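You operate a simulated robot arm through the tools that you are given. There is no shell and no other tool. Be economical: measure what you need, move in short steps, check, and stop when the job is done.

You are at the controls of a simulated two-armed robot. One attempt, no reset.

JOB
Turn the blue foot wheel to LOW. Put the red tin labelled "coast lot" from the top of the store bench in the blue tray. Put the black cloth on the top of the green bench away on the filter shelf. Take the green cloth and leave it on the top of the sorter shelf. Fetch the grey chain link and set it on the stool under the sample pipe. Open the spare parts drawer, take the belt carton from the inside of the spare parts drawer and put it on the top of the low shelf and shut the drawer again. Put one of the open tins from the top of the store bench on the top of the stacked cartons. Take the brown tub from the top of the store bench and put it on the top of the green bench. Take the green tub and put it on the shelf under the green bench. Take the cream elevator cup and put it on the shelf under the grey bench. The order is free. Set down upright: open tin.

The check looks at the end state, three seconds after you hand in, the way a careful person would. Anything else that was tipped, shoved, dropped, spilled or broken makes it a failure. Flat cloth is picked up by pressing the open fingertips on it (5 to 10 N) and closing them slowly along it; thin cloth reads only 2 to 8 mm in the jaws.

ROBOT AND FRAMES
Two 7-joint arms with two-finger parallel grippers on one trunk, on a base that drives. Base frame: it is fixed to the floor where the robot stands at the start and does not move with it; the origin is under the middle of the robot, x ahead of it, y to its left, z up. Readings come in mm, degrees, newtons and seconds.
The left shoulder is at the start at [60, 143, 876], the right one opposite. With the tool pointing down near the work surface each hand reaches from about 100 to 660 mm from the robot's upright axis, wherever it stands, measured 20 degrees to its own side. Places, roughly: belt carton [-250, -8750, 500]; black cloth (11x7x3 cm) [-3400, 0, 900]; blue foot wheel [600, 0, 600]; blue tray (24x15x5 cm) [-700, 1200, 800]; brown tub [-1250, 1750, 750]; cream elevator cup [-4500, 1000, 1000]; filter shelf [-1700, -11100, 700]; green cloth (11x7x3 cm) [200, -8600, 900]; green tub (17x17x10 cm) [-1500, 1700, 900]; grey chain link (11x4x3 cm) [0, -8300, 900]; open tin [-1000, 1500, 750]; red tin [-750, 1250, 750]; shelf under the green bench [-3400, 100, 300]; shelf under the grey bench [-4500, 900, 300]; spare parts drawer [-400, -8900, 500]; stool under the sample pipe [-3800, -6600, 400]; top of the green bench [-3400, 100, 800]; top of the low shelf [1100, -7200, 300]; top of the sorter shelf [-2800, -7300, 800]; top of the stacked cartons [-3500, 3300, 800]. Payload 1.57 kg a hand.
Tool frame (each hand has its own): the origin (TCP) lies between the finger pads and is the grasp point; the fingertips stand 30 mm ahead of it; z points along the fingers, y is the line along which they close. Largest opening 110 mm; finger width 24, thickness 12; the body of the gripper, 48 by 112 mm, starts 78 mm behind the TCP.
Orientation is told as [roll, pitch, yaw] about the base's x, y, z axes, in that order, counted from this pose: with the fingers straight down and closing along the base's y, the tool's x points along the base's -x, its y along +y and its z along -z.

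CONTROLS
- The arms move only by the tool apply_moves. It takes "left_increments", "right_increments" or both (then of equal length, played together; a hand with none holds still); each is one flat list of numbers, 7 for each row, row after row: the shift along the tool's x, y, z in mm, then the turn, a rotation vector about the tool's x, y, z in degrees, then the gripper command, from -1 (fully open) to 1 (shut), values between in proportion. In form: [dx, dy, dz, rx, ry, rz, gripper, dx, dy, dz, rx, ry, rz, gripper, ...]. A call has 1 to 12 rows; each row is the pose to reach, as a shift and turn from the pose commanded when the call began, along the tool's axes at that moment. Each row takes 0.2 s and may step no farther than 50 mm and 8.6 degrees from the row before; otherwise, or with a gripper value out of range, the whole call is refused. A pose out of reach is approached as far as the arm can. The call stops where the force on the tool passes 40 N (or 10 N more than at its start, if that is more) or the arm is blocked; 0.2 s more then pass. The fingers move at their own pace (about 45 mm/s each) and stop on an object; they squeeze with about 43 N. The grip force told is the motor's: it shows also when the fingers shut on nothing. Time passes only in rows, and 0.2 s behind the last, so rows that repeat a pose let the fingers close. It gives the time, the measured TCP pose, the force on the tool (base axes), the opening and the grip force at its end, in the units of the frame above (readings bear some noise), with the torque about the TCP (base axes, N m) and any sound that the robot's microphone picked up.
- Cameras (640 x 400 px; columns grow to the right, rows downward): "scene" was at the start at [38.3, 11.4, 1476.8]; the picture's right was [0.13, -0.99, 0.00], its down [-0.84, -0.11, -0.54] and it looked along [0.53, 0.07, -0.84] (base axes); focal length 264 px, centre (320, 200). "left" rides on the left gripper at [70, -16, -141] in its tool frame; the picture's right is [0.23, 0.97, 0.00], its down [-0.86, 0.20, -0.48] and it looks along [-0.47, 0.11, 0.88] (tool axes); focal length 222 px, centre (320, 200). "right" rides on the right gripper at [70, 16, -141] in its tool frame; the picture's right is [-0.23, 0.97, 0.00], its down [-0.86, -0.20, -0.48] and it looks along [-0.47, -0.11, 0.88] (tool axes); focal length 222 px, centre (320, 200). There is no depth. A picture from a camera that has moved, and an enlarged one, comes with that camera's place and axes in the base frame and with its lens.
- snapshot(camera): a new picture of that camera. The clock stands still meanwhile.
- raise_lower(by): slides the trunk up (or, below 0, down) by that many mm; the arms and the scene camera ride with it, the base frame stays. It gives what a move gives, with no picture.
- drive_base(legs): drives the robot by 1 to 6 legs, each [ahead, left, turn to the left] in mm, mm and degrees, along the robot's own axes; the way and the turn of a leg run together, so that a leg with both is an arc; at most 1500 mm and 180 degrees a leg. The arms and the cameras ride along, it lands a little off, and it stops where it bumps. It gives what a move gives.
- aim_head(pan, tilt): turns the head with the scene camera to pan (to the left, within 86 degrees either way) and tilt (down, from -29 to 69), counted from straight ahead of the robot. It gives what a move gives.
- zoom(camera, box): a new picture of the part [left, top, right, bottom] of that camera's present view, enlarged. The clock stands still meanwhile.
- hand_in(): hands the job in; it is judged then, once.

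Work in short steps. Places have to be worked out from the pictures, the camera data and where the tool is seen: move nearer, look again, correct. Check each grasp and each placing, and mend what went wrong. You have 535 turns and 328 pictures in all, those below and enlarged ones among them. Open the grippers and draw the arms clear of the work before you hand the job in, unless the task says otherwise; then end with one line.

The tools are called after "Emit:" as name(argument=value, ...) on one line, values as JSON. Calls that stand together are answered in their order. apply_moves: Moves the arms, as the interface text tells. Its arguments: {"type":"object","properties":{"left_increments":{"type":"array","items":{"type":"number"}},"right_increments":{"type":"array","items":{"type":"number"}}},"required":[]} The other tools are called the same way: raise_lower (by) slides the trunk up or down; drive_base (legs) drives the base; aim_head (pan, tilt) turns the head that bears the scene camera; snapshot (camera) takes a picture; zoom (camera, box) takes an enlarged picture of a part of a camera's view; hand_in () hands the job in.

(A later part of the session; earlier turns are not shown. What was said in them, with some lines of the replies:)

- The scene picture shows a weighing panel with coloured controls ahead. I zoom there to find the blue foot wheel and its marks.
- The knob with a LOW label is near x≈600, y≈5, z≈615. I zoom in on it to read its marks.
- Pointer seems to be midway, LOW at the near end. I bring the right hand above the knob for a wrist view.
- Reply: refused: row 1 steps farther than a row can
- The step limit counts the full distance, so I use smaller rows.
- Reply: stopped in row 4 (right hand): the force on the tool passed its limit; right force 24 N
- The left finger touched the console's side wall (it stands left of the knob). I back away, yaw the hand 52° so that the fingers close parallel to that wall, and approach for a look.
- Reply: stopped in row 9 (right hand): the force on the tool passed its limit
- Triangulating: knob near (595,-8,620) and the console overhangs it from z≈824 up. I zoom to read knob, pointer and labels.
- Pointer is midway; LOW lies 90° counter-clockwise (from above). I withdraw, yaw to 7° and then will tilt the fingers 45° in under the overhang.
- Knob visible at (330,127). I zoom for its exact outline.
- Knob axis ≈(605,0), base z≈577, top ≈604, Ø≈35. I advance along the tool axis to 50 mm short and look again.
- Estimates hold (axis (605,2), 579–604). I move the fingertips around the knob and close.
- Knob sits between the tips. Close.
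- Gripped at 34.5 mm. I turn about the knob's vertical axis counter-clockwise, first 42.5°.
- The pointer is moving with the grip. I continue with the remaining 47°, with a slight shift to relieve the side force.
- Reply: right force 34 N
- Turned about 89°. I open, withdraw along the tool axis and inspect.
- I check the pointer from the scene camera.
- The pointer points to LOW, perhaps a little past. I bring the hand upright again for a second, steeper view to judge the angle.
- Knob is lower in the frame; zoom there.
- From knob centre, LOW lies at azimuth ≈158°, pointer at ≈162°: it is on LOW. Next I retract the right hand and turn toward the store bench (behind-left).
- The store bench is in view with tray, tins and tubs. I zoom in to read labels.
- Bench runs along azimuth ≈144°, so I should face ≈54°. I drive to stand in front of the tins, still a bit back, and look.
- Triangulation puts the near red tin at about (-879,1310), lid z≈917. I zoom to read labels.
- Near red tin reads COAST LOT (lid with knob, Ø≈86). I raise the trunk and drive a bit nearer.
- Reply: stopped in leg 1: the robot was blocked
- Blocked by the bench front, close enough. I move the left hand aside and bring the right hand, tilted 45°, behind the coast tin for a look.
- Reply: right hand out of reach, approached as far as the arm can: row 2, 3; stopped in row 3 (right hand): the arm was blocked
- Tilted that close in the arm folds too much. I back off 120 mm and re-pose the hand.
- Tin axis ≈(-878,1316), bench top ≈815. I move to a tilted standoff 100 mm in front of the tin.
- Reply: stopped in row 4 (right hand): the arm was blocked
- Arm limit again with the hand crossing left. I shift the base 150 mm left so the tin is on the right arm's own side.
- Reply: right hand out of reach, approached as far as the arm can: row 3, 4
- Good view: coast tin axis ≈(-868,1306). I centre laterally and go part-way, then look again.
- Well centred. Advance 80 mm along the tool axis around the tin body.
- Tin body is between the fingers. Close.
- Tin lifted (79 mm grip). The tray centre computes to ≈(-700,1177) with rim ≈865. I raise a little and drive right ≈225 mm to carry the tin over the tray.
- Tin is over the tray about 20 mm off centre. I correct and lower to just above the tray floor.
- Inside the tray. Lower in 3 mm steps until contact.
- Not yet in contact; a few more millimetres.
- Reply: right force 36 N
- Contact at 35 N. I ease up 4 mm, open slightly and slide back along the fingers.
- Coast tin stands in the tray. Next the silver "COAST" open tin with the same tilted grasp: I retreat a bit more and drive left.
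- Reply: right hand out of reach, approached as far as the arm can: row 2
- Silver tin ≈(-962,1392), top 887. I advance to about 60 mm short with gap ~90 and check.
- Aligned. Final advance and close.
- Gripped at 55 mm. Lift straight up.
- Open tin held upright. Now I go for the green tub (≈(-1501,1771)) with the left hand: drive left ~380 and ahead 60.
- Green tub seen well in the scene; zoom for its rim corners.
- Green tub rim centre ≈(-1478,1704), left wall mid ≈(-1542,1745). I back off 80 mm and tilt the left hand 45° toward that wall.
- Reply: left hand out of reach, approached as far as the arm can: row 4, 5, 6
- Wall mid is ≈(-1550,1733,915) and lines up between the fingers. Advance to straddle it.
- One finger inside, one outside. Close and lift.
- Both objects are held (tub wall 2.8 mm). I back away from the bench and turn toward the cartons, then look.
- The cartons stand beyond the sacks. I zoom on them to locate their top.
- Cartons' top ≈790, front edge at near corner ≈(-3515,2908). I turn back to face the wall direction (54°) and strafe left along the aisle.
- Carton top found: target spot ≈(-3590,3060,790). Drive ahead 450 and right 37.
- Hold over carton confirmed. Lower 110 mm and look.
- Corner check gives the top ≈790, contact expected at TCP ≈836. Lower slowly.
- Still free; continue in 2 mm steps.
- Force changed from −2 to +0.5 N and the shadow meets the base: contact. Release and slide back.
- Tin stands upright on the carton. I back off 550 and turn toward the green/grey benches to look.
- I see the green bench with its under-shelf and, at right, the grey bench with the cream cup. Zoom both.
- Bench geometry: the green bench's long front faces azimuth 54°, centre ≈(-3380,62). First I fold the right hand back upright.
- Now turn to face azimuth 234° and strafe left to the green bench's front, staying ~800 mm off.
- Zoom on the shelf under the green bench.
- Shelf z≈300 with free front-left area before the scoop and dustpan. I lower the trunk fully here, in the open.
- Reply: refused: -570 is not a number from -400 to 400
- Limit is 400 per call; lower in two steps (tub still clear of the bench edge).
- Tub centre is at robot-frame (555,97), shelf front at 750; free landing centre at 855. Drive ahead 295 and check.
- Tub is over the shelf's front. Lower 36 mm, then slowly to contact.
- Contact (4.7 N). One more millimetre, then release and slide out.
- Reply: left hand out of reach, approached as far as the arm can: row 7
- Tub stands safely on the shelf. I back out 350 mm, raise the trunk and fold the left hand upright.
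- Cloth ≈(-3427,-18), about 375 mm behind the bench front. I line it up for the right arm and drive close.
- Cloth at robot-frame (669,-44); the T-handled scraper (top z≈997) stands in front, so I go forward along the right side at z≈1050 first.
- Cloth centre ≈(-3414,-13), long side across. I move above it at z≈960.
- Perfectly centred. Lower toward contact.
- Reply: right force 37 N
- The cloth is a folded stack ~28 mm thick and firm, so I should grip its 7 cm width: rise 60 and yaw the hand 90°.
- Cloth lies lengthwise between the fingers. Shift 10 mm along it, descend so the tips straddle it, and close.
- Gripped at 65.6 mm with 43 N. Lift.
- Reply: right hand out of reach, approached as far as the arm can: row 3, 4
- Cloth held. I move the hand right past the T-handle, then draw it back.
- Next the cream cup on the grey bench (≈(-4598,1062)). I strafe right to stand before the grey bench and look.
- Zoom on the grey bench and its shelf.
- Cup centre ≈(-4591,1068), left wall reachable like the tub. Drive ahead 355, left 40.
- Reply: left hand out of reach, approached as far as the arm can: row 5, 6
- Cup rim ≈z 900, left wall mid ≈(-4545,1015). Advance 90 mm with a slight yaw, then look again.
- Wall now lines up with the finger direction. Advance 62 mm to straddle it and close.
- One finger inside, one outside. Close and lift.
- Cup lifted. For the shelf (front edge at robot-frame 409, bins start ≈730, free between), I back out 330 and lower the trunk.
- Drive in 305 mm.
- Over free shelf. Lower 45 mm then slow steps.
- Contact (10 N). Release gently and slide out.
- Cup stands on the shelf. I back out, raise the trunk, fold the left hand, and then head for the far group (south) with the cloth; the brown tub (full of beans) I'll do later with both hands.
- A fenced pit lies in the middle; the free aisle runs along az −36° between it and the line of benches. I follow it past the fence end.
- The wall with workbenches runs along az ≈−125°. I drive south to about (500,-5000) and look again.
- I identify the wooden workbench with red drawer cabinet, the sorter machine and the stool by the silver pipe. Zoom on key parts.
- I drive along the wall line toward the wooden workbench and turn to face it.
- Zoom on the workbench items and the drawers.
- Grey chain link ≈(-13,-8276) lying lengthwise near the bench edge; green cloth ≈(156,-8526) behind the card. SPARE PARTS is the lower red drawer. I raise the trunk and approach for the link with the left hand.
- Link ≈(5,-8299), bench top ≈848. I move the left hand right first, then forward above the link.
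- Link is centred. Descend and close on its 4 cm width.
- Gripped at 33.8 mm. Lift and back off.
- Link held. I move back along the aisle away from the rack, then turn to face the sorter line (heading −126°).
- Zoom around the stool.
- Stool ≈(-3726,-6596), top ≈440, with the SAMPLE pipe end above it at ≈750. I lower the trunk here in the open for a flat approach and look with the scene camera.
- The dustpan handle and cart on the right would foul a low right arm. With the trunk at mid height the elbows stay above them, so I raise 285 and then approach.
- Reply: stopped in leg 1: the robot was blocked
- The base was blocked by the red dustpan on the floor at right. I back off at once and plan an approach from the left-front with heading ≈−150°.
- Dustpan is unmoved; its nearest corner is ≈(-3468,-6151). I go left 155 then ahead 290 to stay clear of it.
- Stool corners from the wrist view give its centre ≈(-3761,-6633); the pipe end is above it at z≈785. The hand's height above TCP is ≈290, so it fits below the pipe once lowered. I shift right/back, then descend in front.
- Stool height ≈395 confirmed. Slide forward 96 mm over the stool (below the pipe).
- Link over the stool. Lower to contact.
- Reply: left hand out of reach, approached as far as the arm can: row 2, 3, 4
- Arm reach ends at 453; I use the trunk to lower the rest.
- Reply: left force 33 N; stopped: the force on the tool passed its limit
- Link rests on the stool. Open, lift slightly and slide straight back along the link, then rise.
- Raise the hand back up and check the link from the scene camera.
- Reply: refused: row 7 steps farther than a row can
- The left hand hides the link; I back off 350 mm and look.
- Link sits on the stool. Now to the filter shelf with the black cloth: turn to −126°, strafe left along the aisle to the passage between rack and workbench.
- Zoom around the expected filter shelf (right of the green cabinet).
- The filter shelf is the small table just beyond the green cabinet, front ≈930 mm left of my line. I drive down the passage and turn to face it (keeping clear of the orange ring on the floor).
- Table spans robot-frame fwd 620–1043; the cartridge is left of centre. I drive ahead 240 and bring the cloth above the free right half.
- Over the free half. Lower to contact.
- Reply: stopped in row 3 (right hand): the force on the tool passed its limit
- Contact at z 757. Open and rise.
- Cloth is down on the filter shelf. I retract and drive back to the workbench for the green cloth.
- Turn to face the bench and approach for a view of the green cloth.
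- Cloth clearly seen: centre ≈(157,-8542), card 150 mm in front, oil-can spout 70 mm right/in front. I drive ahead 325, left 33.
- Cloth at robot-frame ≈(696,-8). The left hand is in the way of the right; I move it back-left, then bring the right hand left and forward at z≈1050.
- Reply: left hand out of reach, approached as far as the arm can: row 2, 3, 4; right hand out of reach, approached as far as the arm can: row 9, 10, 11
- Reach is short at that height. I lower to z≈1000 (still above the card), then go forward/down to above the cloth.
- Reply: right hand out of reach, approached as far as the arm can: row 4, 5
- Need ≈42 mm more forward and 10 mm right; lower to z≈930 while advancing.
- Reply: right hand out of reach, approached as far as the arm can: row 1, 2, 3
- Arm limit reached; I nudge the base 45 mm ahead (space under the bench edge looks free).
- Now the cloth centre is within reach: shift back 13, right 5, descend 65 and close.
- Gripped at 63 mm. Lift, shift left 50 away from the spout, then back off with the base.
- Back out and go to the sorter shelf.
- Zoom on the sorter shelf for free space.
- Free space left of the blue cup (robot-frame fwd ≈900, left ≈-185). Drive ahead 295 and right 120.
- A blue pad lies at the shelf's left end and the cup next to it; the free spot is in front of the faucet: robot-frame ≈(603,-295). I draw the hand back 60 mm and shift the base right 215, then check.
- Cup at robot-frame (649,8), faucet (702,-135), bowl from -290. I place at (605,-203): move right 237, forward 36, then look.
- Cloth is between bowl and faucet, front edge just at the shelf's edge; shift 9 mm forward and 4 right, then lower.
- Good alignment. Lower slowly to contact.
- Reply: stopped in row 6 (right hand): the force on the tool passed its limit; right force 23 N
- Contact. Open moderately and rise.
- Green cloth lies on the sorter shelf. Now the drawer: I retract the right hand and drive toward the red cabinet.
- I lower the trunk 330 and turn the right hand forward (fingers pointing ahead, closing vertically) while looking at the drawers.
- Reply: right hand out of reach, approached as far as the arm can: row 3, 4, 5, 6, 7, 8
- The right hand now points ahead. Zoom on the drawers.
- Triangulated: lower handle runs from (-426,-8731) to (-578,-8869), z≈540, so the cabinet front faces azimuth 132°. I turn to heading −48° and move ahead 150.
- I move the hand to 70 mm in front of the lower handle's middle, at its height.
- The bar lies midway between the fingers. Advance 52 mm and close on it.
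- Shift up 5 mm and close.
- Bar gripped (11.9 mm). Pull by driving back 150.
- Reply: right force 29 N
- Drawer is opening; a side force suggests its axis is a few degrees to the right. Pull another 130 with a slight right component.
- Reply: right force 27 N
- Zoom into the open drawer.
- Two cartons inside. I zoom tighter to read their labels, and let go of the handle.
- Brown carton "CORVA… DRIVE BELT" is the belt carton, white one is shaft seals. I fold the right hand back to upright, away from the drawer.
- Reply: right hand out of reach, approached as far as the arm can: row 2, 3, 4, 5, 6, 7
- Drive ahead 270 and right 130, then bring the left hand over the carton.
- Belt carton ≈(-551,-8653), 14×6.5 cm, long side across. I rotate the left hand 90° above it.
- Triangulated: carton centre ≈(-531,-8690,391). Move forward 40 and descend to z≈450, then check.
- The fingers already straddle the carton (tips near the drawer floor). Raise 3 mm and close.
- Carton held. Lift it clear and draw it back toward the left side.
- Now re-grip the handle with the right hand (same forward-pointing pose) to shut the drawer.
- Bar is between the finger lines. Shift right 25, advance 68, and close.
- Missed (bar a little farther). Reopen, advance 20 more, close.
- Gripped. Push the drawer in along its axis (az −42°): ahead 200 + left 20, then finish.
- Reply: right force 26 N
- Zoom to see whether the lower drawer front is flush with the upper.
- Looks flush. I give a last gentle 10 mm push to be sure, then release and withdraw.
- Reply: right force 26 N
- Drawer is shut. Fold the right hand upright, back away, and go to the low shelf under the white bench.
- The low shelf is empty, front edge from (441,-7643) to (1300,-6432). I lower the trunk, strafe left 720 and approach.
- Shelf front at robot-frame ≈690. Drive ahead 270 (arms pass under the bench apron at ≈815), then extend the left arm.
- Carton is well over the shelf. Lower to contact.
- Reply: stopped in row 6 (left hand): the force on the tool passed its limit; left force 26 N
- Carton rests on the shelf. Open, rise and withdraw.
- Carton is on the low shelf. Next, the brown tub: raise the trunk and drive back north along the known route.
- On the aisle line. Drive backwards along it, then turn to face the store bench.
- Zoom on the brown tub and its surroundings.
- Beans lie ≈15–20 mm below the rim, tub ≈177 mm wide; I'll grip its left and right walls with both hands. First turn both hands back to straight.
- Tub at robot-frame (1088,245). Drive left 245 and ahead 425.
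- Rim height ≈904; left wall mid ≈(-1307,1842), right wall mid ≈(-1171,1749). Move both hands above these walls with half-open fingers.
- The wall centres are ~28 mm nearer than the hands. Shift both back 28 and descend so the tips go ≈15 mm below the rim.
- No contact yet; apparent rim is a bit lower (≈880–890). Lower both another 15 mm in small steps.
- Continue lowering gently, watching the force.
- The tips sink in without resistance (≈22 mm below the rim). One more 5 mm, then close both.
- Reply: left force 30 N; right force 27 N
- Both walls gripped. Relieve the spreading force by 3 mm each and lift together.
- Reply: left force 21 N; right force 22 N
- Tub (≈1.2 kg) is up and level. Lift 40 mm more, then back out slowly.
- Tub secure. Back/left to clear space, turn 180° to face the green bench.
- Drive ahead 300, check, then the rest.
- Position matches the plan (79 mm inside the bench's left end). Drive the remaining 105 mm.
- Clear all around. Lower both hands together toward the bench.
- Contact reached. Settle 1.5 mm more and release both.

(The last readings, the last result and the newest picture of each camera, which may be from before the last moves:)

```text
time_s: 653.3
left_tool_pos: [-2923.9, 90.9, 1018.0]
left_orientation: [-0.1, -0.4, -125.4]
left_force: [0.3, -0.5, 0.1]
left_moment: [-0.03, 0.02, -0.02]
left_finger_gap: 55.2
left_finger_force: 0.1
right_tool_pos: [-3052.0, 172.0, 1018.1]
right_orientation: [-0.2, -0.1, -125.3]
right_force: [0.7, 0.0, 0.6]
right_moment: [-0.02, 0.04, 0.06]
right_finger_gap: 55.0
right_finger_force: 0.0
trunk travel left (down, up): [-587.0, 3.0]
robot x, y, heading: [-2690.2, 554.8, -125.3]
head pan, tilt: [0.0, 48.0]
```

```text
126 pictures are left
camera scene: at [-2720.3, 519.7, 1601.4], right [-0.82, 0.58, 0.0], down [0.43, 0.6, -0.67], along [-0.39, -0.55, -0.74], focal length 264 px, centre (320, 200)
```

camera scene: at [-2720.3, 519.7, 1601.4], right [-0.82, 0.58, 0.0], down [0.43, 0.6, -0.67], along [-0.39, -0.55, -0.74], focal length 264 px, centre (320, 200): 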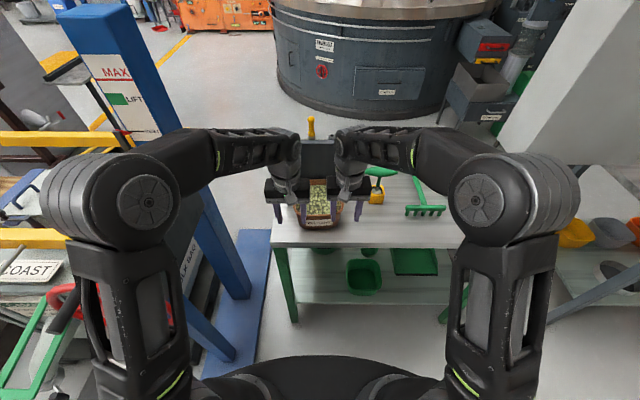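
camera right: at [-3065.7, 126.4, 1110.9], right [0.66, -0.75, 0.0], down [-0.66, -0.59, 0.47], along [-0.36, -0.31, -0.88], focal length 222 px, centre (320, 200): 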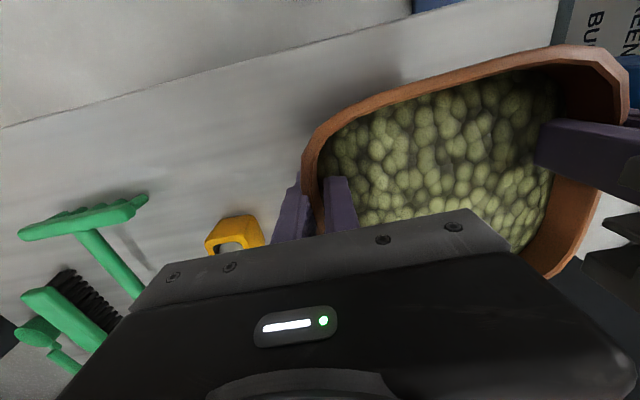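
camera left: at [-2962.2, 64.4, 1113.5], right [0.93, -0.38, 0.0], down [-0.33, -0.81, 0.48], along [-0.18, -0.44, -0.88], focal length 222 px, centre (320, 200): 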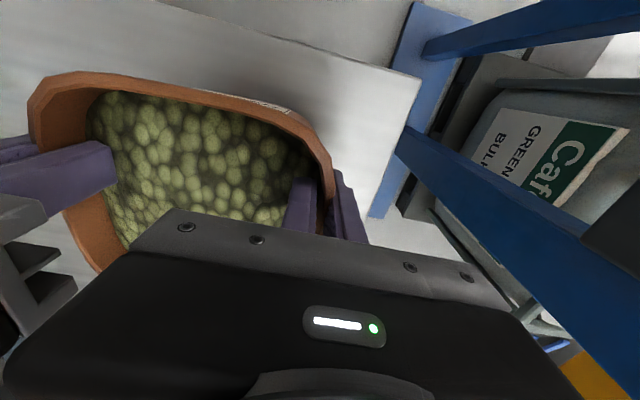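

Released. Back off 500 mm and verify the bench.

Emit:
drive_base(legs=[[-500, 0, 0]])

Emit:
aim_head(pan=-5, tilt=38)

Emit:
snapshot(camera="scene")

Emit:
zoom(camera="scene", box=[230, 130, 450, 310])

```text
time_s: 656.2
left_tool_pos: [-2635.4, 493.8, 1017.2]
left_orientation: [-0.1, -0.5, -125.0]
left_force: [0.3, 1.1, -0.3]
left_moment: [0.0, 0.03, 0.01]
left_finger_gap: 54.9
left_finger_force: 0.1
right_tool_pos: [-2765.0, 576.3, 1016.8]
right_orientation: [-0.1, 0.1, -125.0]
right_force: [0.5, 0.3, 0.3]
right_moment: [0.01, 0.02, 0.0]
right_finger_gap: 55.3
right_finger_force: 0.0
trunk travel left (down, up): [-587.0, 3.0]
robot x, y, heading: [-2405.4, 963.1, -125.3]
head pan, tilt: [0.0, 48.0]
```

```text
time_s: 657.0
left_tool_pos: [-2634.5, 494.0, 1016.8]
left_orientation: [-0.2, -0.3, -125.1]
left_force: [0.2, -0.2, -0.4]
left_moment: [0.02, 0.0, 0.02]
left_finger_gap: 55.0
left_finger_force: 0.0
right_tool_pos: [-2763.7, 575.5, 1016.5]
right_orientation: [-0.1, 0.2, -124.9]
right_force: [0.4, -0.4, 0.0]
right_moment: [-0.05, 0.02, 0.0]
right_finger_gap: 55.2
right_finger_force: 0.1
trunk travel left (down, up): [-587.0, 3.0]
robot x, y, heading: [-2409.9, 961.5, -125.0]
head pan, tilt: [-5.0, 38.0]
```

```text
125 pictures are left
camera scene: at [-2444.5, 922.7, 1615.7], right [-0.77, 0.64, 0.0], down [0.4, 0.47, -0.79], along [-0.51, -0.6, -0.62], focal length 264 px, centre (320, 200)
```

scene: 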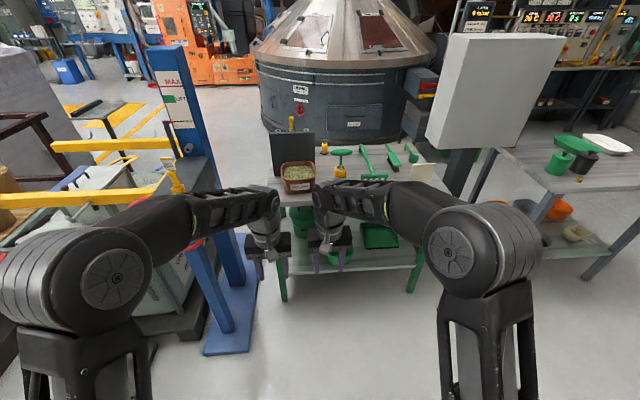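

```text
2.22 times, centred on (340, 220) of scene
camera zoom: at [-2444.5, 922.7, 1615.7], right [-0.77, 0.64, 0.0], down [0.4, 0.47, -0.79], along [-0.51, -0.6, -0.62], focal length 586 px, centre (276, 156)
```

zoom: 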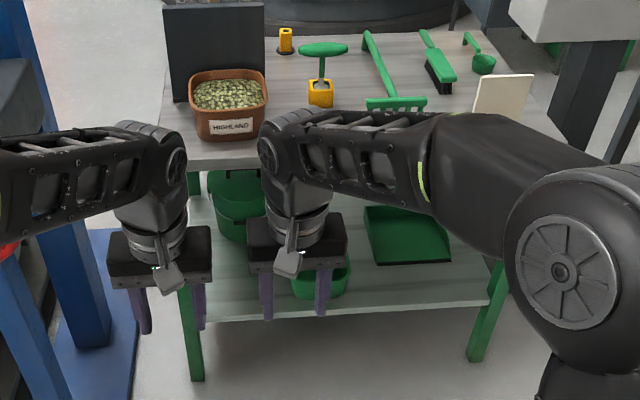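

All items are placed. I open the grippers fully, then hand in.

Emit:
apply_moves(left_increments=[0, 0, -5, 0, 0, 0, -1, 0, 0, -5, 0, 0, 0, -1, 0, 0, -5, 0, 0, 0, -1], right_increments=[0, 0, -5, 0, 0, 0, -1, 0, 0, -5, 0, 0, 0, -1, 0, 0, -5, 0, 0, 0, -1])

Emit:
hand_in()

```text
time_s: 657.8
left_tool_pos: [-2635.1, 494.9, 1021.7]
left_orientation: [-0.1, -0.3, -125.0]
left_force: [0.0, -0.2, 0.2]
left_moment: [-0.03, -0.02, 0.03]
left_finger_gap: 109.8
left_finger_force: 0.0
right_tool_pos: [-2763.0, 576.0, 1021.4]
right_orientation: [-0.1, 0.2, -125.0]
right_force: [-0.1, -0.8, -0.2]
right_moment: [0.0, 0.0, 0.01]
right_finger_gap: 109.6
right_finger_force: 0.1
trunk travel left (down, up): [-587.0, 3.0]
robot x, y, heading: [-2407.6, 958.5, -125.0]
head pan, tilt: [-5.0, 38.0]
```

```text
The job is handed in.
```

All ten tasks are done and the job is handed in; along the way the right hand touched the console twice while I reached for the foot wheel, and the base bumped a floor dustpan and a bench front, with no displacement seen afterwards.
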